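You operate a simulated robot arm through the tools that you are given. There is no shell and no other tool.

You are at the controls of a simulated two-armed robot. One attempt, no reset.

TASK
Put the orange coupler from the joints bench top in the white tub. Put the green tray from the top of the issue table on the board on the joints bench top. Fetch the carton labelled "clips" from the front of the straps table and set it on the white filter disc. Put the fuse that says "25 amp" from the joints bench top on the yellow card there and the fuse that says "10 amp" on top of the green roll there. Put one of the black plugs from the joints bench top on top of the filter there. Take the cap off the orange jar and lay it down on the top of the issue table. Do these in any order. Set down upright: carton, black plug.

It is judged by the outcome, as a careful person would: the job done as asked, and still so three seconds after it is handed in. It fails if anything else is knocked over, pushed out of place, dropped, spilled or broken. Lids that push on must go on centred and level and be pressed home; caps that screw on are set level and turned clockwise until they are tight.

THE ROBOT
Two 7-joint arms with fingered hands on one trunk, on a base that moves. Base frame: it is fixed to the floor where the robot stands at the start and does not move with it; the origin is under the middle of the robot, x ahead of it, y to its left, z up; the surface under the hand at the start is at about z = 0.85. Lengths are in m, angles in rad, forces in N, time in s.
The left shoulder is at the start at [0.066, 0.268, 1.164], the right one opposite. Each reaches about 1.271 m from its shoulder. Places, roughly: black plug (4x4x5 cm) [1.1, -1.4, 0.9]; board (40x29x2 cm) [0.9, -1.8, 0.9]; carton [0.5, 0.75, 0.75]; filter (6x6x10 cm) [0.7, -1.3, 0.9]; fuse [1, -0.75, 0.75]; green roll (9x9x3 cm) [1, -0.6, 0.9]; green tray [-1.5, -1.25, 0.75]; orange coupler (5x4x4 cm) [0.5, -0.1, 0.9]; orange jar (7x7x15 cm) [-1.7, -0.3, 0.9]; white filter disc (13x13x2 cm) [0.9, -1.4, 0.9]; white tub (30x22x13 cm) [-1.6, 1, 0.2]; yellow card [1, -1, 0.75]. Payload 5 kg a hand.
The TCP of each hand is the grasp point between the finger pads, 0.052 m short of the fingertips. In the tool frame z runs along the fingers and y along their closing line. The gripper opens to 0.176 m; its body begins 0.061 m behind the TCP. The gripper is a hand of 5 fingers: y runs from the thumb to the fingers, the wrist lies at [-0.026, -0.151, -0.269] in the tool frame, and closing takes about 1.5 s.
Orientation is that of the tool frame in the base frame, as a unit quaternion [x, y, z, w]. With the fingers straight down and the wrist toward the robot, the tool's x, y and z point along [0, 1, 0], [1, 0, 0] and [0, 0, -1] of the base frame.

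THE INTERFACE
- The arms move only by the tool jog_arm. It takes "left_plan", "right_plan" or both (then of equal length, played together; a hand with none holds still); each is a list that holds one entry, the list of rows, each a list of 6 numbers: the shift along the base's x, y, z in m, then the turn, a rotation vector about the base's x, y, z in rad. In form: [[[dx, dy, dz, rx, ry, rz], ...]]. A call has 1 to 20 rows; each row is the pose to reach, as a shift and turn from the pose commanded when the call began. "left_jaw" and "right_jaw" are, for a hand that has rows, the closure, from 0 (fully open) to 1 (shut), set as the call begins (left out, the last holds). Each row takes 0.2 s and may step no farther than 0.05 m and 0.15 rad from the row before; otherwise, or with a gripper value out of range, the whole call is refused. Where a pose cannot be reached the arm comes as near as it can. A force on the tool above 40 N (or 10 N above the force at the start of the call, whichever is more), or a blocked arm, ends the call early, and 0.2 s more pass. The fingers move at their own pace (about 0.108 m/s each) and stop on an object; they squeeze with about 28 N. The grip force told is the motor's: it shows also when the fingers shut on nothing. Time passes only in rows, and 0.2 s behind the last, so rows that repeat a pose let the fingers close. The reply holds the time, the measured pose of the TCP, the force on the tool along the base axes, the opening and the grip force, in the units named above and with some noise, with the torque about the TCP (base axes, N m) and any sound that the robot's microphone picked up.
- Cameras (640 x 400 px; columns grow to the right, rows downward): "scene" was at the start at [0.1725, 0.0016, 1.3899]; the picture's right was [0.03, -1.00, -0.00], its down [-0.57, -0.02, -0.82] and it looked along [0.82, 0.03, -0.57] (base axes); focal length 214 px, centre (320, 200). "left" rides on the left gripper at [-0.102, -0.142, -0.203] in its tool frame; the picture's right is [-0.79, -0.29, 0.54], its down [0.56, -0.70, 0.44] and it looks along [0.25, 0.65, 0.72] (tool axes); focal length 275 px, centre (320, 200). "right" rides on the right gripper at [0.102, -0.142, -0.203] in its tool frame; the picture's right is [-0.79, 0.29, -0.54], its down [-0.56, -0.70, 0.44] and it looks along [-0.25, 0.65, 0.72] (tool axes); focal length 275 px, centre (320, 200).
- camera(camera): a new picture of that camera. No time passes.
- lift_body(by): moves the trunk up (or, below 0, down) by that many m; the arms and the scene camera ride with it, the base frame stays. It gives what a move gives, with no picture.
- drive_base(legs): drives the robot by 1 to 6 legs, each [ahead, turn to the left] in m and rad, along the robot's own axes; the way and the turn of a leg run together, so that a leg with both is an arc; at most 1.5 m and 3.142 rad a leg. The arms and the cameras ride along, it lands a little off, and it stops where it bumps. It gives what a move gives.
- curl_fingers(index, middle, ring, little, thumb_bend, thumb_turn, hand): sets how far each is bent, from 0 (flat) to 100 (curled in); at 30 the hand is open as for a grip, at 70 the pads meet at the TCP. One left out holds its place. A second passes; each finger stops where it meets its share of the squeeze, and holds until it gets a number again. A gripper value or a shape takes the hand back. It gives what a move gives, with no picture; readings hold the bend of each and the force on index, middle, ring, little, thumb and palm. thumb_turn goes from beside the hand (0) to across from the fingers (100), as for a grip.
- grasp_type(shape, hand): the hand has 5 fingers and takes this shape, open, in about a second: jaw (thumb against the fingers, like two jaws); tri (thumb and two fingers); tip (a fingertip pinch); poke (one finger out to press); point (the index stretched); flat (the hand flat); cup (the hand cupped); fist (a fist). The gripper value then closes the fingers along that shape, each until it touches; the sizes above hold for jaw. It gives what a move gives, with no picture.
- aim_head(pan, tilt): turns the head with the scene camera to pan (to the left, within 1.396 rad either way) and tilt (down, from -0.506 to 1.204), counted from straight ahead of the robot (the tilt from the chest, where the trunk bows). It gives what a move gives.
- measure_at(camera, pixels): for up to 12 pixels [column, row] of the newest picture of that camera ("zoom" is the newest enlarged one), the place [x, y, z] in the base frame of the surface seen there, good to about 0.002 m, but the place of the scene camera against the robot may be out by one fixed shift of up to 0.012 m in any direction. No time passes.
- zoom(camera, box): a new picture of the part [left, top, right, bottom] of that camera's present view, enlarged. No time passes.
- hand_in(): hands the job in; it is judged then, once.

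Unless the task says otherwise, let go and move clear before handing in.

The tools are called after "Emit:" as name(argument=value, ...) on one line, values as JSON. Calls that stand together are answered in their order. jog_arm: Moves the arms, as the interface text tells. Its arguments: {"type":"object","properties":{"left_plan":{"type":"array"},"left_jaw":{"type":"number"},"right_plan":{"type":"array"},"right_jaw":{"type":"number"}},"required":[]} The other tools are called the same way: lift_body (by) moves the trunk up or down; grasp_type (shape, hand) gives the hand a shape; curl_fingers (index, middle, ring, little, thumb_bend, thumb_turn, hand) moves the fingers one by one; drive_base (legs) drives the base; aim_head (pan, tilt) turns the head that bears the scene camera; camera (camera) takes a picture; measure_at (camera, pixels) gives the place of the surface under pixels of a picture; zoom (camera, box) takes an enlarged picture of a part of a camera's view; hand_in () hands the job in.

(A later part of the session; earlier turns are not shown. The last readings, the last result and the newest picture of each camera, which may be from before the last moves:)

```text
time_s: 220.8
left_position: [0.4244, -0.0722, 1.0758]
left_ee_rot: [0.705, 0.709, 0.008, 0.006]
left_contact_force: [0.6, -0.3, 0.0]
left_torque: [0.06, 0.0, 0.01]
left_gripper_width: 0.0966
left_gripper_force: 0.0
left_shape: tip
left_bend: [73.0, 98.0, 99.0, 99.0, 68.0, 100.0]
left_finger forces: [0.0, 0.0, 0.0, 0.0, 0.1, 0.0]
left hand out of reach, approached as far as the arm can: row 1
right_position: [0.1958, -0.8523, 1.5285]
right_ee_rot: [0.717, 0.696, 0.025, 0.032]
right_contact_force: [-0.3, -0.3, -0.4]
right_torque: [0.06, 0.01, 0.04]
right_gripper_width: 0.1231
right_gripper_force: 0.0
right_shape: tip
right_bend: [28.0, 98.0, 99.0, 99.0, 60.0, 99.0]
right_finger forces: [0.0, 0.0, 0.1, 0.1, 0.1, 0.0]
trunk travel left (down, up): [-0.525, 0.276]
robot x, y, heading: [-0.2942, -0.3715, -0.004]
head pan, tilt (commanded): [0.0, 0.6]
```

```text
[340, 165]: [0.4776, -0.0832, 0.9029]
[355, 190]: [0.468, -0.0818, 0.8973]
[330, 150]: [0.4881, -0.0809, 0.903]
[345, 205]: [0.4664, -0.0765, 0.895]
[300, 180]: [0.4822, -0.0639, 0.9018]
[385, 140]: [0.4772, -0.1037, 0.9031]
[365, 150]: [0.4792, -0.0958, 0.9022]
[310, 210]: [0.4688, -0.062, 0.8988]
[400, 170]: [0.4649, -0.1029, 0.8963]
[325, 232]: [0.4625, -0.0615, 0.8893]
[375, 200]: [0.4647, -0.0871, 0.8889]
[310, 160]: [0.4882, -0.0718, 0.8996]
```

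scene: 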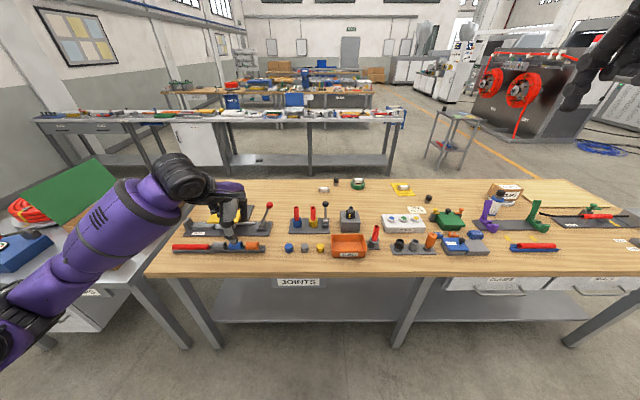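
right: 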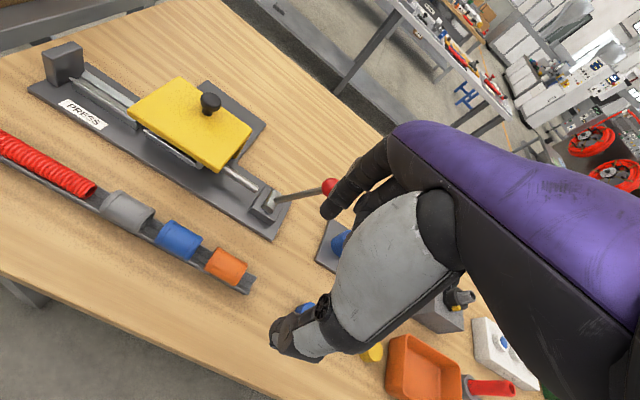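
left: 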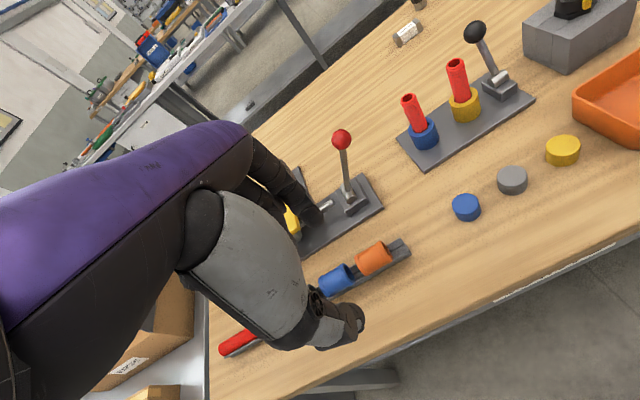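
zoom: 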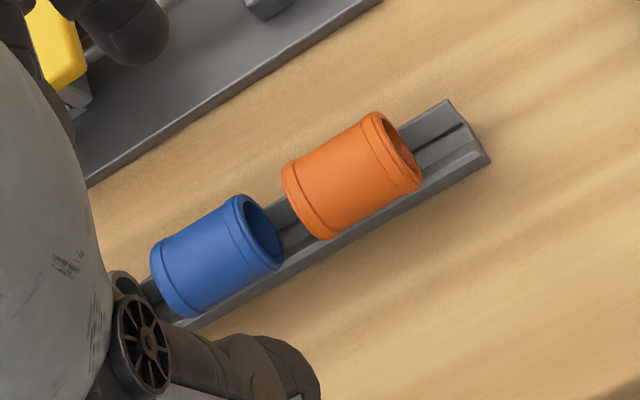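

Coupler: top z 0.903, centre (0.4825,-0.083). I'll move over it and descend to z≈0.95, then check clearance to the lever and press.

Emit:
jog_arm(left_plan=[[[0.015, -0.003, 0, 0, 0.005, 0], [0.03, -0.006, 0, -0.002, 0.01, -0.003], [0.045, -0.009, -0.01, -0.003, 0.015, -0.006], [0.058, -0.011, -0.03, -0.003, 0.02, -0.006], [0.058, -0.011, -0.06, -0.003, 0.02, -0.006], [0.058, -0.011, -0.09, -0.003, 0.02, -0.006], [0.058, -0.011, -0.115, -0.003, 0.02, -0.006], [0.058, -0.011, -0.125, -0.003, 0.02, -0.006], [0.058, -0.011, -0.125, -0.003, 0.02, -0.006]]])

Emit:
camera(camera="left")

Emit:
zoom(camera="scene", box=[160, 150, 320, 270])

```text
time_s: 222.8
left_position: [0.4844, -0.0829, 0.9504]
left_ee_rot: [0.708, 0.706, 0.0, 0.0]
left_contact_force: [0.9, 0.0, 0.4]
left_torque: [-0.02, -0.02, 0.03]
left_gripper_width: 0.0968
left_gripper_force: 0.1
left_shape: tip
left_bend: [73.0, 98.0, 99.0, 99.0, 68.0, 100.0]
left_finger forces: [0.0, 0.0, 0.0, 0.1, 0.0, 0.1]
right_position: [0.1955, -0.8525, 1.5282]
right_ee_rot: [0.717, 0.696, 0.026, 0.032]
right_contact_force: [0.3, 0.2, 0.1]
right_torque: [-0.01, 0.01, -0.01]
right_gripper_width: 0.1231
right_gripper_force: 0.0
right_shape: tip
right_bend: [28.0, 98.0, 99.0, 99.0, 60.0, 99.0]
right_finger forces: [0.0, 0.0, 0.0, 0.0, 0.0, 0.0]
trunk travel left (down, up): [-0.525, 0.276]
robot x, y, heading: [-0.2956, -0.3691, -0.007]
head pan, tilt (commanded): [0.0, 0.6]
```

```text
taken
```

left: 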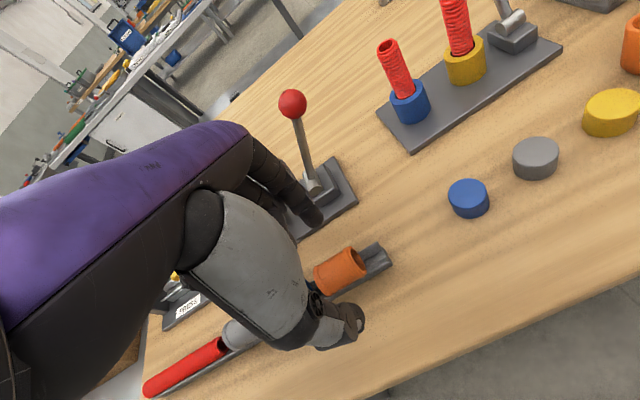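

```text
3.33 times, centred on (240, 210) of scene
```

zoom: 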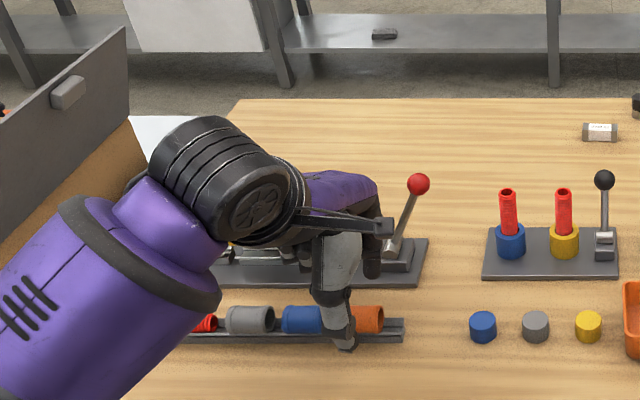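

The index finger is close to the press base plate in the left view (310,205). I'll measure the plate's front edge and finger positions before going lower.

Emit:
zoom(camera="left", box=[270, 170, 400, 300])

Emit:
measure_at(camera="zoom", pixels=[[230, 185], [290, 155], [250, 150], [180, 200], [245, 130], [270, 235], [320, 225], [340, 240], [280, 260], [240, 250], [355, 290], [330, 350]])

```text
3.08 times, centred on (335, 235) of left
```

zoom: 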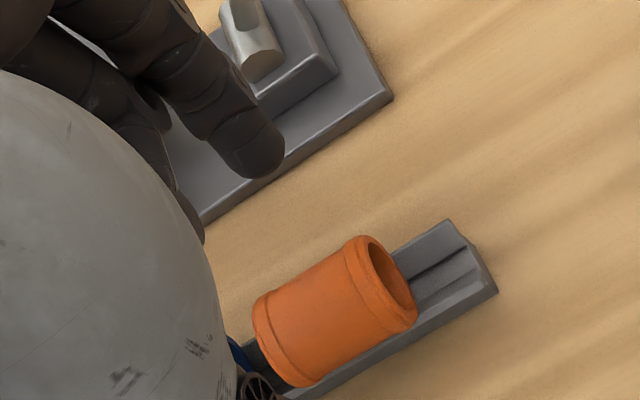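

```text
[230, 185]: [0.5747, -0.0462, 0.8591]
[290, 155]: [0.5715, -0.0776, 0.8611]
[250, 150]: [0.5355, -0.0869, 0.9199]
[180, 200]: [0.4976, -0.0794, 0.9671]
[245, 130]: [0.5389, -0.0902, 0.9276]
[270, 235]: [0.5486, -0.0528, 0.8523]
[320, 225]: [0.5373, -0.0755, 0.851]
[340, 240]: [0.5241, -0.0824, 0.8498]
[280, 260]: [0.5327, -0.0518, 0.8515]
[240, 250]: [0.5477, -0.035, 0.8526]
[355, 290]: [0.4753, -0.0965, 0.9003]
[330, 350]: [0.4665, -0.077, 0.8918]
```

The plate edge is at x≈0.573, leaving ~2 cm. I'll narrow the pinch to 7 cm first, descend to z≈0.918, then close.

Emit:
jog_arm(left_plan=[[[-0.002, 0, 0, 0, 0, 0], [-0.002, 0, 0, 0, 0, 0], [-0.002, 0, -0.01, 0, 0, 0], [-0.002, 0, -0.02, 0, 0, 0], [-0.002, 0, -0.028, 0, 0, 0], [-0.002, 0, -0.033, 0, 0, 0], [-0.002, 0, -0.033, 0, 0, 0]]], left_jaw=0.6)

Emit:
zoom(camera="left", box=[260, 170, 400, 310])

Emit:
zoom(camera="scene", box=[190, 190, 290, 260])

```text
time_s: 224.4
left_position: [0.4818, -0.0827, 0.9169]
left_ee_rot: [0.707, 0.707, -0.001, -0.001]
left_contact_force: [0.7, 0.2, -0.7]
left_torque: [-0.01, -0.02, 0.01]
left_gripper_width: 0.0714
left_gripper_force: 0.0
left_shape: tip
left_bend: [73.0, 98.0, 99.0, 99.0, 73.0, 100.0]
left_finger forces: [0.0, 0.0, 0.0, 0.0, 0.0, 0.0]
right_position: [0.1955, -0.8531, 1.5279]
right_ee_rot: [0.717, 0.696, 0.026, 0.033]
right_contact_force: [0.0, -0.2, -0.4]
right_torque: [0.01, 0.02, 0.01]
right_gripper_width: 0.1235
right_gripper_force: 0.2
right_shape: tip
right_bend: [28.0, 98.0, 99.0, 99.0, 60.0, 99.0]
right_finger forces: [0.1, 0.0, 0.0, 0.1, 0.1, 0.1]
trunk travel left (down, up): [-0.525, 0.276]
robot x, y, heading: [-0.3003, -0.3712, -0.007]
head pan, tilt (commanded): [0.0, 0.6]
```

```text
2.86 times, centred on (330, 240) of left
```

zoom: 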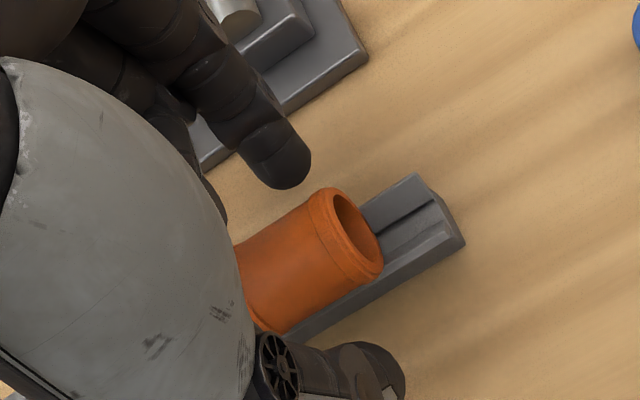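

```text
5.71 times, centred on (240, 225) of scene
```

zoom: 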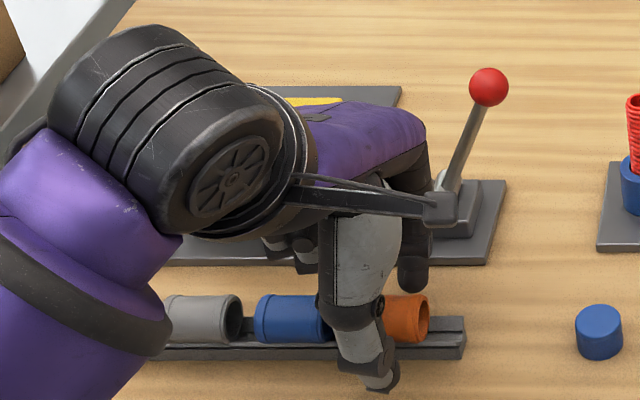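

The coupler lies between index and thumb. I'll close the pinch.

Emit:
jog_arm(left_plan=[[[0, 0, 0, 0, 0, 0], [0, 0, 0, 0, 0, 0], [0, 0, 0, 0, 0, 0], [0, 0, 0, 0, 0, 0], [0, 0, 0, 0, 0, 0]]], left_jaw=1.0)

Emit:
zoom(camera="left", box=[260, 170, 400, 310])

```text
time_s: 225.7
left_position: [0.4807, -0.0854, 0.9169]
left_ee_rot: [0.707, 0.707, 0.0, -0.001]
left_contact_force: [0.8, -0.6, -0.4]
left_torque: [-0.02, -0.07, 0.02]
left_gripper_width: 0.0274
left_gripper_force: 28.2
left_shape: tip
left_bend: [72.0, 100.0, 100.0, 100.0, 75.0, 100.0]
left_finger forces: [22.2, 0.0, 0.0, 0.0, 22.1, 0.0]
right_position: [0.1965, -0.852, 1.5279]
right_ee_rot: [0.718, 0.695, 0.026, 0.032]
right_contact_force: [-0.1, -0.1, 0.1]
right_torque: [-0.03, 0.01, -0.02]
right_gripper_width: 0.1231
right_gripper_force: 0.1
right_shape: tip
right_bend: [28.0, 98.0, 99.0, 99.0, 60.0, 99.0]
right_finger forces: [0.1, 0.0, 0.0, 0.0, 0.0, 0.0]
trunk travel left (down, up): [-0.525, 0.276]
robot x, y, heading: [-0.301, -0.3718, -0.005]
head pan, tilt (commanded): [0.0, 0.6]
```

```text
2.86 times, centred on (330, 240) of left
```

zoom: 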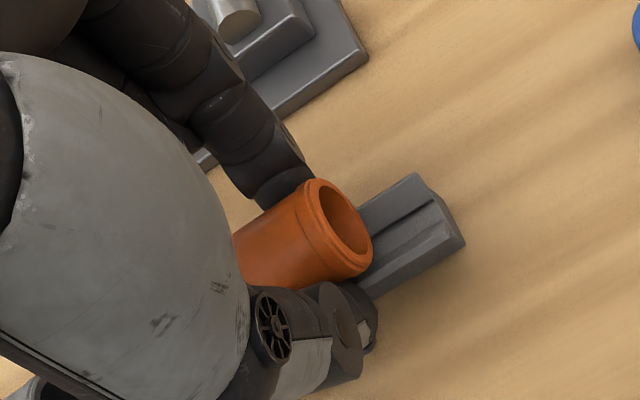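

Grip registers 22 N at 2.7 cm. I'll lift gently and check that the coupler comes along.

Emit:
jog_arm(left_plan=[[[0, 0, 0.005, 0, 0, 0], [0, 0, 0.012, 0, 0, 0], [0, 0, 0.02, 0, 0, 0], [0, 0, 0.03, 0, 0, 0], [0, 0, 0.03, 0, 0, 0]]])

Emit:
zoom(camera="left", box=[260, 170, 400, 310])

Emit:
measure_at(camera="zoom", pixels=[[300, 230], [320, 200], [340, 250], [280, 250], [360, 250], [345, 215]])

Emit:
zoom(camera="scene", box=[190, 190, 290, 260])

```text
time_s: 226.8
left_position: [0.4817, -0.0834, 0.9471]
left_ee_rot: [0.707, 0.707, 0.0, -0.001]
left_contact_force: [0.2, -0.8, -0.4]
left_torque: [-0.01, 0.0, -0.01]
left_gripper_width: 0.0273
left_gripper_force: 28.2
left_shape: tip
left_bend: [72.0, 100.0, 100.0, 100.0, 75.0, 100.0]
left_finger forces: [21.7, 0.0, 0.0, 0.0, 22.5, 0.0]
right_position: [0.1956, -0.8528, 1.5278]
right_ee_rot: [0.716, 0.697, 0.026, 0.033]
right_contact_force: [0.9, 0.0, -0.1]
right_torque: [0.0, -0.02, -0.03]
right_gripper_width: 0.1234
right_gripper_force: 0.0
right_shape: tip
right_bend: [28.0, 98.0, 99.0, 99.0, 60.0, 99.0]
right_finger forces: [0.0, 0.0, 0.0, 0.0, 0.0, 0.1]
trunk travel left (down, up): [-0.525, 0.276]
robot x, y, heading: [-0.3022, -0.3727, -0.008]
head pan, tilt (commanded): [0.0, 0.6]
```

```text
2.86 times, centred on (330, 240) of left
```

zoom: 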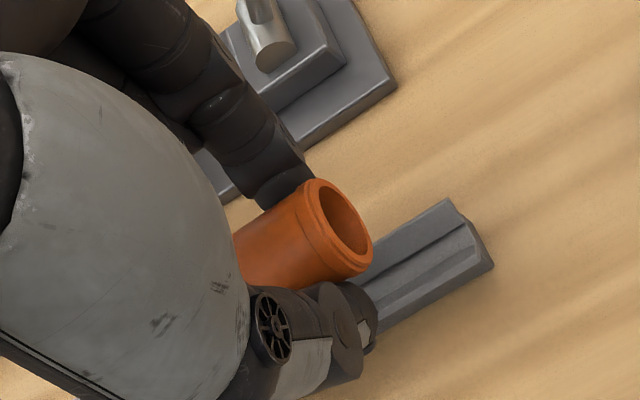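

```text
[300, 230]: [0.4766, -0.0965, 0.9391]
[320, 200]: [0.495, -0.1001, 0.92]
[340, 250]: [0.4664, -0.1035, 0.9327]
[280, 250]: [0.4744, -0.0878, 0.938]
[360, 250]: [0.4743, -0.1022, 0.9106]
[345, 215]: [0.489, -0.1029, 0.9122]
```

```text
5.71 times, centred on (240, 225) of scene
```

zoom: 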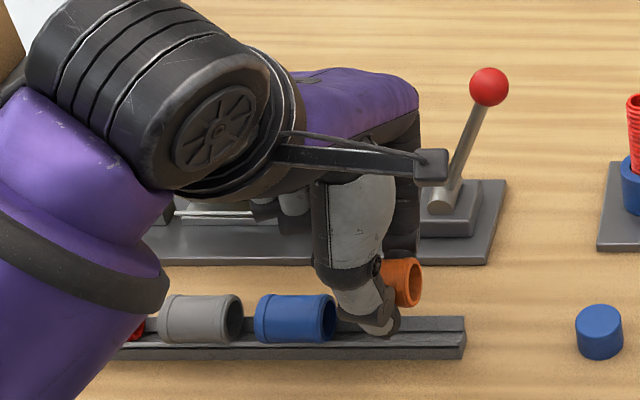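

The coupler is held firmly. I'll raise it and tuck the arm, then turn left and drive up the aisle toward the green cart.

Emit:
jog_arm(left_plan=[[[0, 0, 0.03, 0, 0, 0], [0, 0, 0.06, 0, 0, 0], [0, 0, 0.09, 0, 0, 0], [0, 0, 0.12, 0, 0, 0], [-0.01, 0, 0.16, 0, 0, 0], [-0.03, 0, 0.2, 0, 0, 0], [-0.06, 0, 0.24, 0, 0, 0], [-0.09, 0, 0.27, 0, 0, 0], [-0.12, 0, 0.29, 0, 0, 0], [-0.15, 0, 0.3, 0, 0, 0], [-0.18, 0, 0.3, 0, 0, 0], [-0.2, 0, 0.3, 0, 0, 0]]])

Emit:
drive_base(legs=[[-0.1, 0]])

Emit:
drive_base(legs=[[0, 0.53], [0, 0.53], [0, 0.52]])

Emit:
aim_head(pan=0.5, tilt=0.5)

Emit:
camera(camera="scene")

```text
time_s: 229.4
left_position: [0.2811, -0.0827, 1.2485]
left_ee_rot: [0.706, 0.708, 0.0, 0.0]
left_contact_force: [0.0, -0.3, -0.1]
left_torque: [-0.06, -0.04, 0.0]
left_gripper_width: 0.0272
left_gripper_force: 28.7
left_shape: tip
left_bend: [72.0, 100.0, 100.0, 100.0, 75.0, 100.0]
left_finger forces: [21.6, 0.0, 0.0, 0.1, 22.1, 0.0]
right_position: [0.1953, -0.8524, 1.5281]
right_ee_rot: [0.717, 0.696, 0.026, 0.032]
right_contact_force: [-0.9, -0.7, 0.3]
right_torque: [-0.07, -0.08, -0.01]
right_gripper_width: 0.1232
right_gripper_force: 0.2
right_shape: tip
right_bend: [28.0, 98.0, 99.0, 99.0, 60.0, 99.0]
right_finger forces: [0.0, 0.1, 0.0, 0.0, 0.1, 0.0]
trunk travel left (down, up): [-0.525, 0.276]
robot x, y, heading: [-0.2959, -0.3724, -0.001]
head pan, tilt (commanded): [0.0, 0.6]
```

```text
time_s: 230.8
left_position: [0.1772, -0.0829, 1.2494]
left_ee_rot: [0.706, 0.708, 0.001, -0.001]
left_contact_force: [-1.4, 0.3, 0.7]
left_torque: [0.04, -0.21, 0.08]
left_gripper_width: 0.0272
left_gripper_force: 27.6
left_shape: tip
left_bend: [72.0, 100.0, 100.0, 100.0, 75.0, 100.0]
left_finger forces: [21.7, 0.1, 0.0, 0.0, 22.2, 0.0]
right_position: [0.093, -0.851, 1.5295]
right_ee_rot: [0.716, 0.696, 0.027, 0.033]
right_contact_force: [-1.8, -0.3, 0.6]
right_torque: [0.01, -0.28, -0.06]
right_gripper_width: 0.1228
right_gripper_force: 0.0
right_shape: tip
right_bend: [28.0, 98.0, 99.0, 99.0, 60.0, 99.0]
right_finger forces: [0.0, 0.0, 0.0, 0.0, 0.0, 0.0]
trunk travel left (down, up): [-0.525, 0.276]
robot x, y, heading: [-0.3985, -0.3741, -0.004]
head pan, tilt (commanded): [0.0, 0.6]
```

```text
time_s: 237.7
left_position: [-0.695, 0.1893, 1.2557]
left_ee_rot: [-0.007, 1.0, 0.006, -0.001]
left_contact_force: [-0.8, -0.2, 0.0]
left_torque: [0.01, 0.02, -0.05]
left_gripper_width: 0.0269
left_gripper_force: 28.4
left_shape: tip
left_bend: [72.0, 100.0, 100.0, 100.0, 75.0, 100.0]
left_finger forces: [22.2, 0.0, 0.1, 0.0, 22.8, 0.1]
right_position: [0.0756, 0.1108, 1.5357]
right_ee_rot: [0.008, 0.999, 0.048, 0.004]
right_contact_force: [0.4, -0.1, -0.1]
right_torque: [0.01, 0.0, -0.03]
right_gripper_width: 0.1232
right_gripper_force: 0.0
right_shape: tip
right_bend: [28.0, 98.0, 99.0, 99.0, 60.0, 99.0]
right_finger forces: [0.0, 0.1, 0.0, 0.0, 0.0, 0.1]
trunk travel left (down, up): [-0.525, 0.276]
robot x, y, heading: [-0.3899, -0.3706, 1.578]
head pan, tilt (commanded): [0.0, 0.6]
```

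```text
time_s: 238.6
left_position: [-0.6937, 0.1744, 1.2618]
left_ee_rot: [-0.006, 1.0, 0.013, 0.0]
left_contact_force: [1.4, 0.8, -0.1]
left_torque: [-0.19, 0.12, -0.02]
left_gripper_width: 0.0269
left_gripper_force: 27.6
left_shape: tip
left_bend: [72.0, 100.0, 100.0, 100.0, 75.0, 100.0]
left_finger forces: [22.9, 0.0, 0.0, 0.1, 23.6, 0.1]
right_position: [0.077, 0.0932, 1.5386]
right_ee_rot: [0.008, 0.999, 0.052, 0.004]
right_contact_force: [0.9, 2.6, -1.2]
right_torque: [-0.22, 0.14, 0.1]
right_gripper_width: 0.1234
right_gripper_force: 0.0
right_shape: tip
right_bend: [28.0, 98.0, 99.0, 99.0, 60.0, 99.0]
right_finger forces: [0.0, 0.1, 0.0, 0.0, 0.1, 0.0]
trunk travel left (down, up): [-0.525, 0.276]
robot x, y, heading: [-0.3896, -0.3697, 1.581]
head pan, tilt (commanded): [0.499, 0.499]
```

```text
taken
```

scene: 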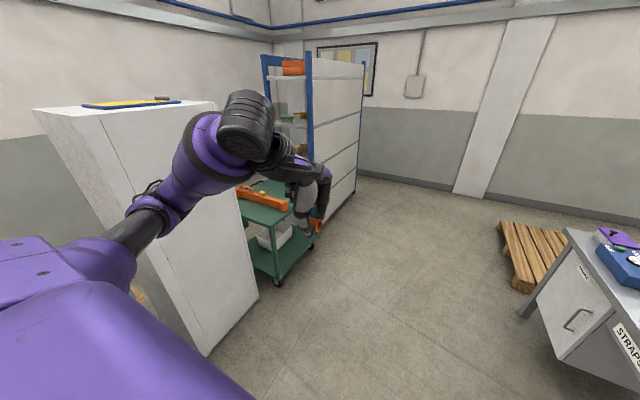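

The green cart with the white tub on its lower shelf is visible at (280,235). I'll zoom and measure its posts, shelves and tub.

Emit:
zoom(camera="scene", box=[220, 170, 340, 300])

Emit:
measure_at(camera="zoom", pixels=[[235, 200], [250, 235], [195, 190], [220, 160], [330, 210], [200, 310], [340, 240], [150, 100], [240, 120], [130, 230], [40, 380], [280, 210]])

```text
3.08 times, centred on (280, 235) of scene
```

zoom: 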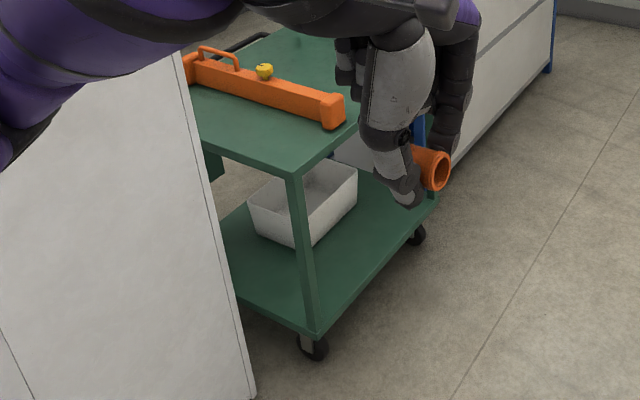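

```text
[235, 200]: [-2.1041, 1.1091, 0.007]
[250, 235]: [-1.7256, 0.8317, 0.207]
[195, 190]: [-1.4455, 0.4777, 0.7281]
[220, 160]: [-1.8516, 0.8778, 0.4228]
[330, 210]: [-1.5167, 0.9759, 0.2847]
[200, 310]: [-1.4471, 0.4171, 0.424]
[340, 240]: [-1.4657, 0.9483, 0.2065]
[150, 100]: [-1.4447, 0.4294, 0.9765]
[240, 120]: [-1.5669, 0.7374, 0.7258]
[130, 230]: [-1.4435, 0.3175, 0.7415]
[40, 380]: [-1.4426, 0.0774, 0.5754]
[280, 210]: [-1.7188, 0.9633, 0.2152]
```

The lower shelf is at z≈0.21 with the tub rim near 0.33, the upper shelf underside near 0.69, open on the +x side. I'll drive up the aisle 1.6 m and turn to face the cart.

Emit:
drive_base(legs=[[0.8, 0], [0.8, 0]])

Emit:
drive_base(legs=[[0, 0.53], [0, 0.52], [0, 0.52]])

Emit:
aim_head(pan=0.0, tilt=0.6)

Emit:
camera(camera="scene")

```text
time_s: 249.7
left_position: [-0.7166, 1.7626, 1.2612]
left_ee_rot: [-0.01, 1.0, 0.013, 0.0]
left_contact_force: [0.0, 0.3, -0.4]
left_torque: [-0.02, 0.0, -0.02]
left_gripper_width: 0.027
left_gripper_force: 28.0
left_shape: tip
left_bend: [72.0, 100.0, 100.0, 100.0, 75.0, 100.0]
left_finger forces: [22.9, 0.1, 0.0, 0.0, 23.5, 0.0]
right_position: [0.0522, 1.6881, 1.541]
right_ee_rot: [0.004, 0.999, 0.054, 0.004]
right_contact_force: [0.1, 0.0, -0.5]
right_torque: [-0.04, -0.05, 0.02]
right_gripper_width: 0.123
right_gripper_force: 0.1
right_shape: tip
right_bend: [28.0, 98.0, 99.0, 99.0, 60.0, 99.0]
right_finger forces: [0.1, 0.0, 0.1, 0.0, 0.1, 0.0]
trunk travel left (down, up): [-0.525, 0.276]
robot x, y, heading: [-0.4067, 1.2214, 1.591]
head pan, tilt (commanded): [0.499, 0.499]
```

```text
time_s: 256.5
left_position: [-0.9332, 0.9106, 1.2678]
left_ee_rot: [0.714, -0.7, -0.014, 0.015]
left_contact_force: [-0.6, 0.2, 0.6]
left_torque: [0.07, -0.02, -0.02]
left_gripper_width: 0.0269
left_gripper_force: 28.0
left_shape: tip
left_bend: [72.0, 100.0, 100.0, 100.0, 75.0, 100.0]
left_finger forces: [22.1, 0.1, 0.0, 0.0, 22.6, 0.1]
right_position: [-0.8529, 1.6819, 1.5467]
right_ee_rot: [-0.703, 0.709, 0.046, -0.04]
right_contact_force: [0.6, -0.8, 0.2]
right_torque: [0.05, 0.04, -0.02]
right_gripper_width: 0.1231
right_gripper_force: 0.0
right_shape: tip
right_bend: [28.0, 98.0, 99.0, 99.0, 60.0, 99.0]
right_finger forces: [0.1, 0.0, 0.1, 0.0, 0.0, 0.0]
trunk travel left (down, up): [-0.525, 0.276]
robot x, y, heading: [-0.4098, 1.2303, -3.124]
head pan, tilt (commanded): [0.499, 0.499]
```

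```text
time_s: 257.5
left_position: [-0.9201, 0.9113, 1.2747]
left_ee_rot: [0.714, -0.699, -0.017, 0.017]
left_contact_force: [-1.9, 1.7, -0.4]
left_torque: [-0.09, -0.18, 0.02]
left_gripper_width: 0.027
left_gripper_force: 28.5
left_shape: tip
left_bend: [72.0, 100.0, 100.0, 100.0, 75.0, 100.0]
left_finger forces: [22.8, 0.0, 0.0, 0.1, 23.4, 0.0]
right_position: [-0.8348, 1.684, 1.5493]
right_ee_rot: [-0.703, 0.708, 0.05, -0.044]
right_contact_force: [-1.8, 0.6, -1.2]
right_torque: [-0.17, -0.23, 0.07]
right_gripper_width: 0.1232
right_gripper_force: 0.1
right_shape: tip
right_bend: [28.0, 98.0, 99.0, 99.0, 60.0, 99.0]
right_finger forces: [0.1, 0.0, 0.1, 0.1, 0.1, 0.0]
trunk travel left (down, up): [-0.525, 0.276]
robot x, y, heading: [-0.407, 1.2333, -3.118]
head pan, tilt (commanded): [0.0, 0.6]
```

```text
taken
```

scene: 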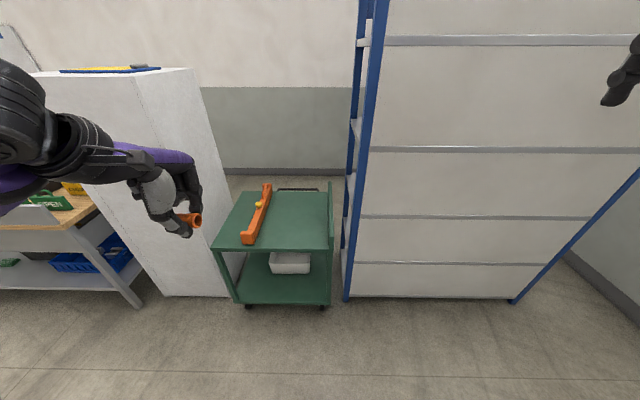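

The cart is straight ahead with the tub visible at (290,262). I'll zoom in and measure the cart posts and the tub.

Emit:
zoom(camera="scene", box=[200, 170, 350, 320])

Emit:
measure_at(camera="zoom", pixels=[[115, 210], [343, 210], [110, 320], [345, 350], [225, 245], [290, 245], [225, 270], [290, 270], [260, 255], [260, 310], [230, 200], [230, 215]])

```text
2.67 times, centred on (275, 245) of scene
```

zoom: 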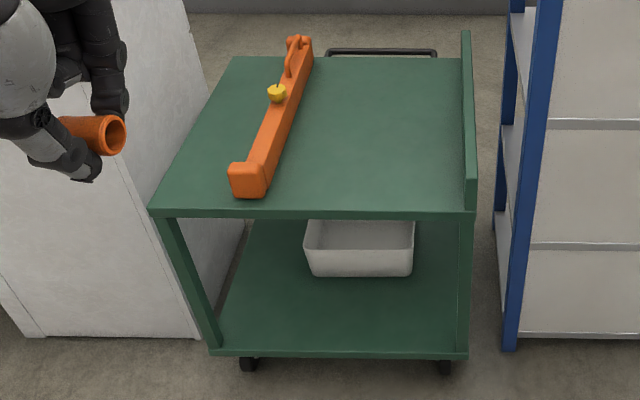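

```text
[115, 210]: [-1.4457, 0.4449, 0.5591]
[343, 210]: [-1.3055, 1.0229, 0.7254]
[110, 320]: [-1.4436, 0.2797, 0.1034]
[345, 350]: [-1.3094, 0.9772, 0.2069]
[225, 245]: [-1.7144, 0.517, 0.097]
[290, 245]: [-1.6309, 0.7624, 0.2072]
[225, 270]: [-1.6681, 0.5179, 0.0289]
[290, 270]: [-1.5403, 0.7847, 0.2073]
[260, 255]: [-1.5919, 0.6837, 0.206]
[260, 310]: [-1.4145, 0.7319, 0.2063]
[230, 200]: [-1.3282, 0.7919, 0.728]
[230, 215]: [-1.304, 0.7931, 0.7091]
```

I'll measure the front posts and the tub's visible edges more exactly.

Emit:
measure_at(camera="zoom", pixels=[[163, 213], [468, 213], [215, 350], [463, 350], [307, 228], [412, 226], [316, 272], [410, 272], [310, 245], [360, 245], [360, 222], [180, 250]])

```text
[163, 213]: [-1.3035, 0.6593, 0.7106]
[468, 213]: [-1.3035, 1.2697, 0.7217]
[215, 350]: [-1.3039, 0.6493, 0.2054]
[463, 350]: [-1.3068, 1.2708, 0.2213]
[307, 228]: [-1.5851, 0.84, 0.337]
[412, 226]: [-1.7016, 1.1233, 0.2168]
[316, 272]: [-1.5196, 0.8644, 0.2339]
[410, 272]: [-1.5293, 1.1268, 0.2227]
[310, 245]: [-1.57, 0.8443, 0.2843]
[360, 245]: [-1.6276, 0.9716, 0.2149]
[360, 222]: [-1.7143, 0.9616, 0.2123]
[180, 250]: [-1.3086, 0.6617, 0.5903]
```

Tub: x −1.51…−1.73, y 0.84…1.14, rim z≈0.337, and the cart front is at x=−1.305. I'll drive 0.2 m closer, settle, and then lower the trunk.

Emit:
drive_base(legs=[[0.2, 0]])

Emit:
jog_arm(left_plan=[[[0, 0, 0, 0, 0, 0], [0, 0, 0, 0, 0, 0], [0, 0, 0, 0, 0, 0]]], right_plan=[[[0, 0, 0, 0, 0, 0], [0, 0, 0, 0, 0, 0], [0, 0, 0, 0, 0, 0]]])

Emit:
lift_body(by=-0.3)

Emit:
camera(camera="scene")

```text
time_s: 259.4
left_position: [-1.1211, 0.9084, 1.2738]
left_ee_rot: [0.716, -0.698, -0.017, 0.017]
left_contact_force: [-1.4, 0.5, -1.3]
left_torque: [0.02, -0.15, -0.02]
left_gripper_width: 0.0271
left_gripper_force: 28.2
left_shape: tip
left_bend: [72.0, 100.0, 100.0, 100.0, 75.0, 100.0]
left_finger forces: [22.8, 0.0, 0.0, 0.0, 23.4, 0.1]
right_position: [-1.0381, 1.6782, 1.5507]
right_ee_rot: [-0.703, 0.708, 0.051, -0.044]
right_contact_force: [-1.9, 0.1, -0.7]
right_torque: [-0.02, -0.2, 0.09]
right_gripper_width: 0.1233
right_gripper_force: 0.1
right_shape: tip
right_bend: [28.0, 98.0, 99.0, 99.0, 60.0, 99.0]
right_finger forces: [0.0, 0.0, 0.0, 0.0, 0.1, 0.0]
trunk travel left (down, up): [-0.525, 0.276]
robot x, y, heading: [-0.6081, 1.2279, -3.122]
head pan, tilt (commanded): [0.0, 0.6]
```

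```text
time_s: 260.2
left_position: [-1.1096, 0.9094, 1.2872]
left_ee_rot: [0.72, -0.693, -0.028, 0.012]
left_contact_force: [1.5, 0.7, 1.2]
left_torque: [-0.09, 0.21, 0.06]
left_gripper_width: 0.0268
left_gripper_force: 28.4
left_shape: tip
left_bend: [72.0, 100.0, 100.0, 100.0, 75.0, 100.0]
left_finger forces: [22.8, 0.0, 0.0, 0.1, 23.2, 0.0]
right_position: [-1.011, 1.6795, 1.5572]
right_ee_rot: [-0.703, 0.708, 0.055, -0.049]
right_contact_force: [2.1, -0.5, 0.7]
right_torque: [0.02, 0.3, -0.05]
right_gripper_width: 0.123
right_gripper_force: 0.1
right_shape: tip
right_bend: [28.0, 98.0, 99.0, 99.0, 60.0, 99.0]
right_finger forces: [0.0, 0.0, 0.1, 0.1, 0.0, 0.0]
trunk travel left (down, up): [-0.525, 0.276]
robot x, y, heading: [-0.6075, 1.2264, -3.126]
head pan, tilt (commanded): [0.0, 0.6]
```

```text
time_s: 263.2
left_position: [-1.1326, 0.9072, 0.8966]
left_ee_rot: [0.72, -0.691, 0.038, -0.05]
left_contact_force: [0.0, -0.1, 1.0]
left_torque: [-0.02, 0.07, 0.02]
left_gripper_width: 0.0269
left_gripper_force: 28.4
left_shape: tip
left_bend: [72.0, 100.0, 100.0, 100.0, 75.0, 100.0]
left_finger forces: [22.6, 0.1, 0.1, 0.0, 23.1, 0.0]
right_position: [-1.014, 1.679, 1.2564]
right_ee_rot: [-0.703, 0.708, 0.056, -0.049]
right_contact_force: [0.9, -0.3, 0.5]
right_torque: [-0.01, 0.04, 0.0]
right_gripper_width: 0.1233
right_gripper_force: 0.0
right_shape: tip
right_bend: [28.0, 98.0, 99.0, 99.0, 60.0, 99.0]
right_finger forces: [0.0, 0.0, 0.0, 0.0, 0.0, 0.1]
trunk travel left (down, up): [-0.225, 0.576]
robot x, y, heading: [-0.6082, 1.2276, -3.123]
head pan, tilt (commanded): [0.0, 0.6]
```

```text
taken
```

scene: 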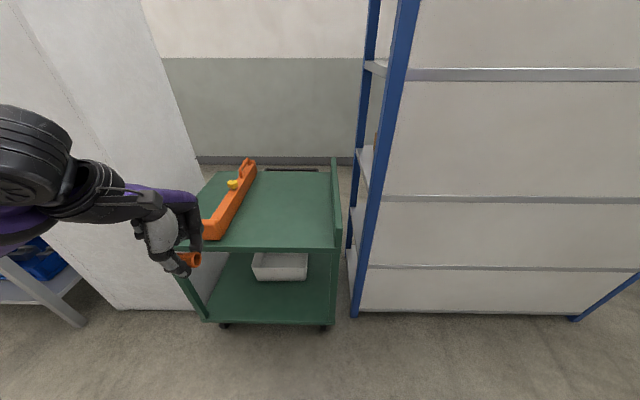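

The left hand dropped more than the trunk did and tilted, so I'll check where the left elbow sits relative to surroundings.

Emit:
measure_at(camera="scene", pixels=[[30, 130], [60, 190], [20, 220], [100, 190], [160, 230], [188, 262], [15, 165], [50, 300], [10, 270]])

Emit:
aim_head(pan=0.7, tilt=0.7)

Emit:
camera(camera="scene")

```text
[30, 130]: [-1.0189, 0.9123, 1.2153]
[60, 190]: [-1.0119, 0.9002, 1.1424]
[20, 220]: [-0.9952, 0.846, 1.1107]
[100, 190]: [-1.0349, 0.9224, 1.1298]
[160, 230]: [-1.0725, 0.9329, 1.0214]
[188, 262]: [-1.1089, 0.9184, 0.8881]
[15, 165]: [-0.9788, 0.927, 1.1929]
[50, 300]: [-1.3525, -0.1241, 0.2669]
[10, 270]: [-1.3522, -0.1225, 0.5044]
```

```text
time_s: 264.3
left_position: [-1.1347, 0.9065, 0.8958]
left_ee_rot: [0.719, -0.692, 0.037, -0.05]
left_contact_force: [0.4, -0.2, 0.0]
left_torque: [-0.02, -0.01, 0.02]
left_gripper_width: 0.0271
left_gripper_force: 27.8
left_shape: tip
left_bend: [72.0, 100.0, 100.0, 100.0, 75.0, 100.0]
left_finger forces: [22.6, 0.1, 0.1, 0.0, 23.1, 0.1]
right_position: [-1.0144, 1.6786, 1.2556]
right_ee_rot: [-0.703, 0.708, 0.055, -0.049]
right_contact_force: [0.2, -0.8, -0.5]
right_torque: [0.01, 0.04, 0.0]
right_gripper_width: 0.1233
right_gripper_force: 0.0
right_shape: tip
right_bend: [28.0, 98.0, 99.0, 99.0, 60.0, 99.0]
right_finger forces: [0.0, 0.0, 0.0, 0.0, 0.0, 0.0]
trunk travel left (down, up): [-0.225, 0.576]
robot x, y, heading: [-0.6077, 1.2304, -3.125]
head pan, tilt (commanded): [0.7, 0.7]
```

```text
taken
```

scene: 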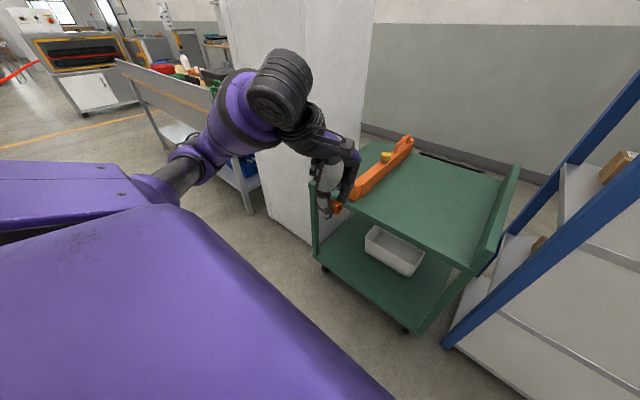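

Nothing is near the arm. I'll back up 10 cm for arm room, settle, and lower the trunk further.

Emit:
drive_base(legs=[[-0.1, 0]])

Emit:
jog_arm(left_plan=[[[0, 0, 0, 0, 0, 0], [0, 0, 0, 0, 0, 0], [0, 0, 0, 0, 0, 0]]], right_plan=[[[0, 0, 0, 0, 0, 0], [0, 0, 0, 0, 0, 0], [0, 0, 0, 0, 0, 0]]])

Emit:
jog_arm(left_plan=[[[0.0, 0.005, -0.005, 0, 0.03, 0], [0.0, 0.01, -0.01, 0, 0.08, -0.01], [-0.01, 0.015, -0.02, -0.01, 0.15, -0.02], [-0.02, 0.02, -0.03, -0.015, 0.25, -0.03], [-0.03, 0.025, -0.05, -0.017, 0.35, -0.04], [-0.04, 0.03, -0.07, -0.017, 0.45, -0.04], [-0.05, 0.03, -0.09, -0.017, 0.55, -0.04], [-0.06, 0.03, -0.11, -0.017, 0.65, -0.04], [-0.06, 0.03, -0.13, -0.017, 0.75, -0.04], [-0.06, 0.03, -0.15, -0.017, 0.85, -0.04], [-0.06, 0.03, -0.17, -0.017, 0.93, -0.04], [-0.06, 0.03, -0.17, -0.017, 0.93, -0.04]]])

Emit:
camera(camera="scene")

```text
time_s: 265.6
left_position: [-1.031, 0.9087, 0.8974]
left_ee_rot: [0.718, -0.693, 0.038, -0.05]
left_contact_force: [1.0, -1.3, -0.8]
left_torque: [-0.01, 0.11, 0.02]
left_gripper_width: 0.027
left_gripper_force: 28.3
left_shape: tip
left_bend: [72.0, 100.0, 100.0, 100.0, 75.0, 100.0]
left_finger forces: [22.8, 0.0, 0.1, 0.1, 23.1, 0.0]
right_position: [-0.911, 1.6805, 1.2573]
right_ee_rot: [-0.703, 0.708, 0.056, -0.049]
right_contact_force: [0.9, 0.4, 1.6]
right_torque: [0.0, 0.11, -0.05]
right_gripper_width: 0.1232
right_gripper_force: 0.0
right_shape: tip
right_bend: [28.0, 98.0, 99.0, 99.0, 60.0, 99.0]
right_finger forces: [0.1, 0.0, 0.0, 0.0, 0.1, 0.0]
trunk travel left (down, up): [-0.225, 0.576]
robot x, y, heading: [-0.5041, 1.2276, -3.124]
head pan, tilt (commanded): [0.7, 0.7]
```

```text
time_s: 266.4
left_position: [-1.0317, 0.9098, 0.9039]
left_ee_rot: [0.724, -0.687, 0.029, -0.056]
left_contact_force: [-1.3, -0.8, 0.0]
left_torque: [0.03, -0.05, -0.04]
left_gripper_width: 0.027
left_gripper_force: 28.0
left_shape: tip
left_bend: [72.0, 100.0, 100.0, 100.0, 75.0, 100.0]
left_finger forces: [22.6, 0.1, 0.0, 0.1, 23.1, 0.0]
right_position: [-0.8976, 1.6807, 1.2612]
right_ee_rot: [-0.702, 0.707, 0.061, -0.053]
right_contact_force: [-1.3, -0.4, -0.8]
right_torque: [0.04, -0.15, 0.0]
right_gripper_width: 0.1234
right_gripper_force: 0.0
right_shape: tip
right_bend: [28.0, 98.0, 99.0, 99.0, 60.0, 99.0]
right_finger forces: [0.0, 0.1, 0.1, 0.0, 0.0, 0.1]
trunk travel left (down, up): [-0.225, 0.576]
robot x, y, heading: [-0.5072, 1.2283, -3.12]
head pan, tilt (commanded): [0.7, 0.7]
```

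```text
time_s: 269.0
left_position: [-1.1034, 0.9431, 0.7037]
left_ee_rot: [-0.644, 0.653, 0.288, -0.276]
left_contact_force: [0.3, 0.3, -0.1]
left_torque: [0.01, -0.01, -0.01]
left_gripper_width: 0.0269
left_gripper_force: 27.9
left_shape: tip
left_bend: [72.0, 100.0, 100.0, 100.0, 75.0, 100.0]
left_finger forces: [21.8, 0.1, 0.0, 0.1, 22.5, 0.0]
left hand out of reach, approached as far as the arm can: row 1, 2, 3, 4, 5, 6, 7, 8, 9, 10, 11, 12
right_position: [-0.8966, 1.681, 1.2596]
right_ee_rot: [-0.702, 0.707, 0.06, -0.053]
right_contact_force: [-0.4, -0.2, 0.3]
right_torque: [0.05, 0.01, -0.02]
right_gripper_width: 0.1231
right_gripper_force: 0.0
right_shape: tip
right_bend: [28.0, 98.0, 99.0, 99.0, 60.0, 99.0]
right_finger forces: [0.0, 0.0, 0.1, 0.2, 0.1, 0.0]
trunk travel left (down, up): [-0.225, 0.576]
robot x, y, heading: [-0.5067, 1.2285, -3.122]
head pan, tilt (commanded): [0.7, 0.7]
```

```text
taken
```

scene: 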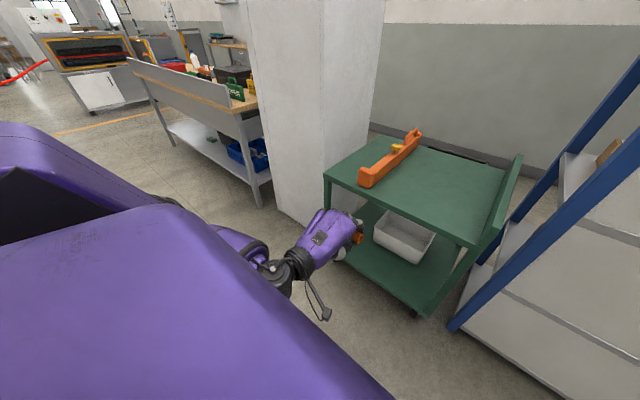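

The hand is now pitched ~47° forward at (-1.10,0.94,0.70), in front of the cart. I'll lower the trunk to bring it beneath the upper shelf level.

Emit:
lift_body(by=-0.2)

Emit:
aim_head(pan=0.35, tilt=0.75)

Emit:
camera(camera="scene")

Emit:
camera(camera="left")

```text
time_s: 271.2
left_position: [-1.0564, 0.944, 0.3807]
left_ee_rot: [-0.675, 0.681, 0.207, -0.193]
left_contact_force: [0.1, 0.2, 0.0]
left_torque: [-0.01, -0.05, 0.02]
left_gripper_width: 0.027
left_gripper_force: 28.0
left_shape: tip
left_bend: [72.0, 100.0, 100.0, 100.0, 75.0, 100.0]
left_finger forces: [22.1, 0.1, 0.1, 0.0, 22.6, 0.1]
right_position: [-0.8954, 1.6804, 1.0619]
right_ee_rot: [-0.702, 0.707, 0.06, -0.054]
right_contact_force: [0.6, -0.1, 0.6]
right_torque: [0.04, 0.07, -0.01]
right_gripper_width: 0.1231
right_gripper_force: 0.0
right_shape: tip
right_bend: [28.0, 98.0, 99.0, 99.0, 60.0, 99.0]
right_finger forces: [0.0, 0.0, 0.0, 0.0, 0.0, 0.0]
trunk travel left (down, up): [-0.025, 0.776]
robot x, y, heading: [-0.5063, 1.2277, -3.121]
head pan, tilt (commanded): [0.7, 0.7]
```

```text
time_s: 272.0
left_position: [-1.0572, 0.9436, 0.3799]
left_ee_rot: [-0.676, 0.68, 0.207, -0.193]
left_contact_force: [-0.5, -0.1, 0.0]
left_torque: [-0.02, 0.02, 0.01]
left_gripper_width: 0.027
left_gripper_force: 27.5
left_shape: tip
left_bend: [72.0, 100.0, 100.0, 100.0, 75.0, 100.0]
left_finger forces: [22.1, 0.1, 0.0, 0.1, 22.5, 0.1]
right_position: [-0.8968, 1.6797, 1.0599]
right_ee_rot: [-0.702, 0.707, 0.06, -0.053]
right_contact_force: [-0.1, 0.7, 0.3]
right_torque: [0.03, 0.03, 0.01]
right_gripper_width: 0.123
right_gripper_force: 0.1
right_shape: tip
right_bend: [28.0, 98.0, 99.0, 99.0, 60.0, 99.0]
right_finger forces: [0.1, 0.0, 0.0, 0.1, 0.0, 0.0]
trunk travel left (down, up): [-0.025, 0.776]
robot x, y, heading: [-0.5073, 1.2295, -3.123]
head pan, tilt (commanded): [0.351, 0.75]
```

```text
taken
```

scene: 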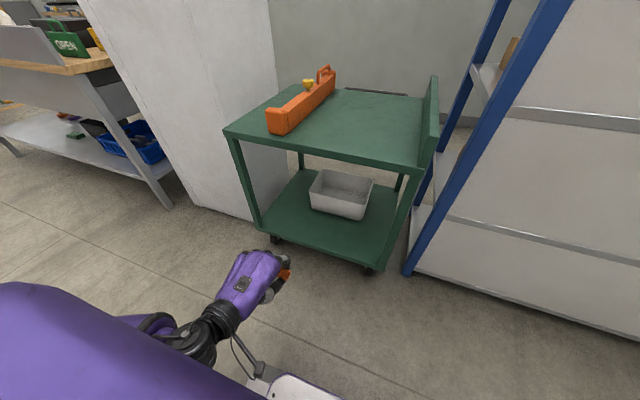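

```text
taken
```

left: 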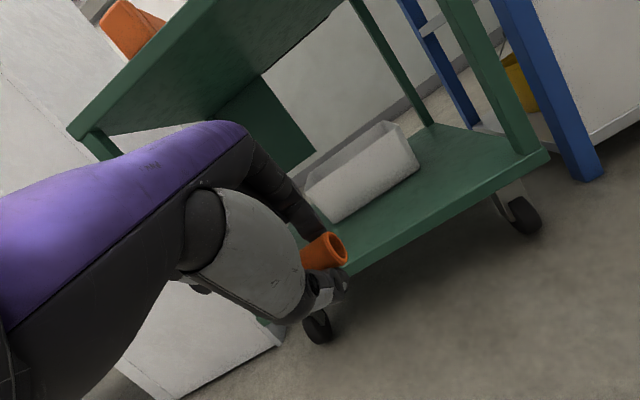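

The hand is now at z≈0.38, pitched ~33°, in front of the cart under the upper shelf level. I'll hold for a moment to see whether the commanded pose agrees with the measured one.

Emit:
jog_arm(left_plan=[[[0, 0, 0, 0, 0, 0], [0, 0, 0, 0, 0, 0], [0, 0, 0, 0, 0, 0]]])

```text
time_s: 272.8
left_position: [-1.0578, 0.9422, 0.3798]
left_ee_rot: [-0.675, 0.681, 0.207, -0.192]
left_contact_force: [1.8, -0.2, -0.6]
left_torque: [0.02, 0.0, -0.01]
left_gripper_width: 0.0269
left_gripper_force: 27.8
left_shape: tip
left_bend: [72.0, 100.0, 100.0, 100.0, 75.0, 100.0]
left_finger forces: [22.2, 0.1, 0.1, 0.0, 22.6, 0.1]
right_position: [-0.8961, 1.6814, 1.0608]
right_ee_rot: [-0.703, 0.707, 0.06, -0.054]
right_contact_force: [0.1, 0.0, -0.1]
right_torque: [-0.01, -0.03, 0.0]
right_gripper_width: 0.1231
right_gripper_force: 0.0
right_shape: tip
right_bend: [28.0, 98.0, 99.0, 99.0, 60.0, 99.0]
right_finger forces: [0.2, 0.0, 0.1, 0.0, 0.0, 0.1]
trunk travel left (down, up): [-0.025, 0.776]
robot x, y, heading: [-0.5085, 1.2294, -3.121]
head pan, tilt (commanded): [0.351, 0.75]
```

The pose is steady. I'll raise to z≈0.46 while pitching the fingers further forward and advancing a little.

Emit:
jog_arm(left_plan=[[[-0.005, 0.002, 0.01, 0, 0.03, 0], [-0.015, 0.005, 0.02, 0, 0.08, 0], [-0.025, 0.01, 0.03, 0, 0.13, 0], [-0.035, 0.015, 0.04, 0, 0.18, 0], [-0.05, 0.02, 0.05, 0, 0.23, 0], [-0.065, 0.025, 0.06, 0, 0.28, 0], [-0.08, 0.03, 0.07, 0, 0.33, 0], [-0.09, 0.035, 0.08, 0, 0.38, 0], [-0.1, 0.04, 0.085, 0, 0.4, 0], [-0.1, 0.04, 0.085, 0, 0.4, 0]]])

Emit:
camera(camera="scene")

Emit:
camera(camera="left")

```text
time_s: 275.0
left_position: [-1.1566, 0.984, 0.4655]
left_ee_rot: [-0.62, 0.629, 0.338, -0.325]
left_contact_force: [0.2, -0.1, -0.6]
left_torque: [-0.01, -0.02, 0.05]
left_gripper_width: 0.0269
left_gripper_force: 27.8
left_shape: tip
left_bend: [72.0, 100.0, 100.0, 100.0, 75.0, 100.0]
left_finger forces: [21.7, 0.0, 0.0, 0.0, 22.3, 0.1]
right_position: [-0.8966, 1.6809, 1.0612]
right_ee_rot: [-0.702, 0.708, 0.06, -0.054]
right_contact_force: [0.1, 0.9, -0.5]
right_torque: [-0.08, 0.01, 0.0]
right_gripper_width: 0.1231
right_gripper_force: 0.1
right_shape: tip
right_bend: [28.0, 98.0, 99.0, 99.0, 60.0, 99.0]
right_finger forces: [0.0, 0.1, 0.0, 0.1, 0.0, 0.1]
trunk travel left (down, up): [-0.025, 0.776]
robot x, y, heading: [-0.5094, 1.2263, -3.124]
head pan, tilt (commanded): [0.351, 0.75]
```

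```text
taken
```

scene: 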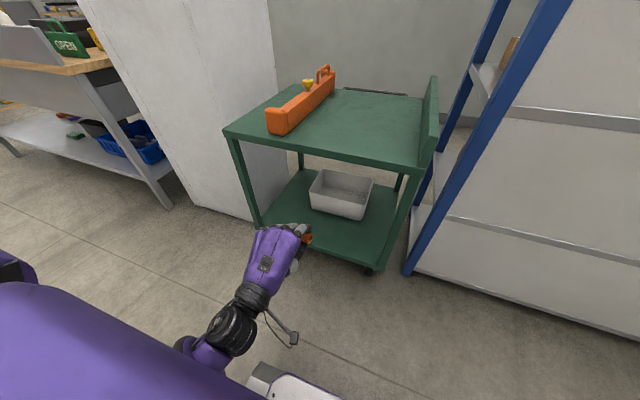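

```text
taken
```

left: 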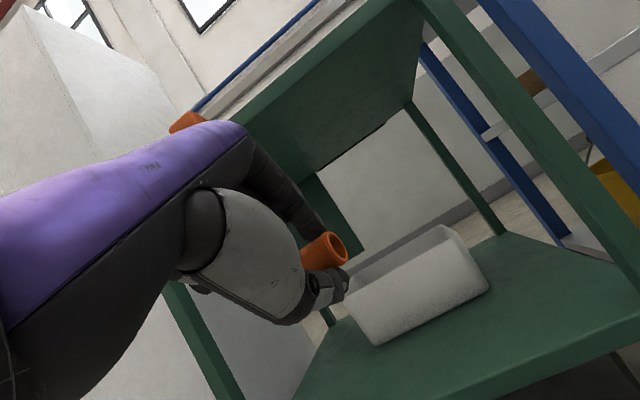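

The hand tracks well. I'll advance halfway under the shelf at z≈0.465 and check clearance.

Emit:
jog_arm(left_plan=[[[-0.02, 0, 0, 0, 0, 0], [-0.05, 0, 0, 0, 0, 0], [-0.08, 0, 0, 0, 0, 0], [-0.11, 0, 0, 0, 0, 0], [-0.14, 0, 0, 0, 0, 0], [-0.17, 0, 0, 0, 0, 0], [-0.2, 0, 0, 0, 0, 0], [-0.23, 0, 0, 0, 0, 0], [-0.25, 0, 0, 0, 0, 0], [-0.25, 0, 0, 0, 0, 0]]])

Emit:
camera(camera="scene")

Emit:
camera(camera="left")

```text
time_s: 277.2
left_position: [-1.4065, 0.9847, 0.4646]
left_ee_rot: [-0.621, 0.629, 0.337, -0.324]
left_contact_force: [-0.1, 0.9, 0.4]
left_torque: [0.03, 0.04, -0.04]
left_gripper_width: 0.0268
left_gripper_force: 27.9
left_shape: tip
left_bend: [72.0, 100.0, 100.0, 100.0, 75.0, 100.0]
left_finger forces: [21.5, 0.1, 0.0, 0.1, 22.2, 0.0]
right_position: [-0.8962, 1.6818, 1.0605]
right_ee_rot: [-0.702, 0.708, 0.06, -0.054]
right_contact_force: [-0.5, -0.3, -0.5]
right_torque: [0.01, -0.01, -0.01]
right_gripper_width: 0.1234
right_gripper_force: 0.1
right_shape: tip
right_bend: [28.0, 98.0, 99.0, 99.0, 60.0, 99.0]
right_finger forces: [0.1, 0.0, 0.0, 0.0, 0.1, 0.1]
trunk travel left (down, up): [-0.025, 0.776]
robot x, y, heading: [-0.5084, 1.2237, -3.121]
head pan, tilt (commanded): [0.351, 0.75]
```

```text
taken
```

scene: 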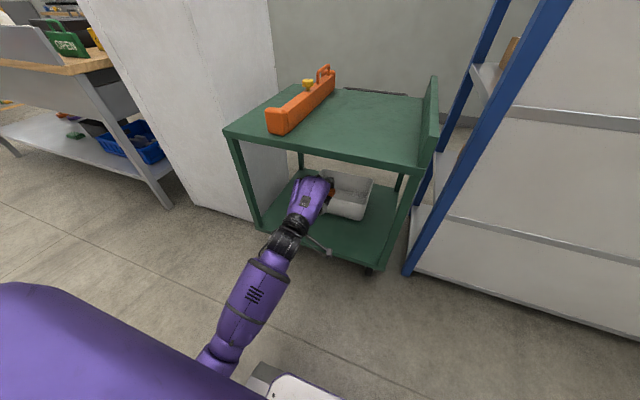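

```text
taken
```

left: 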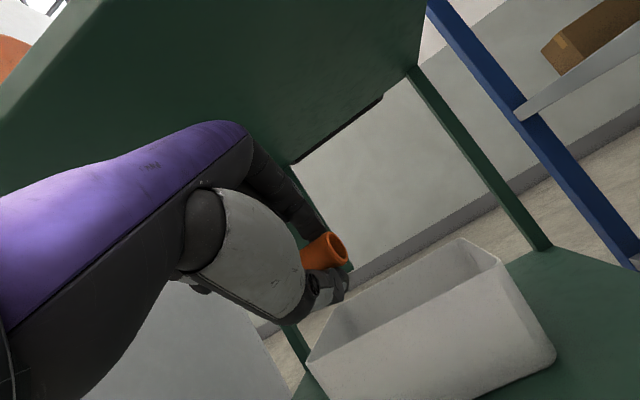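

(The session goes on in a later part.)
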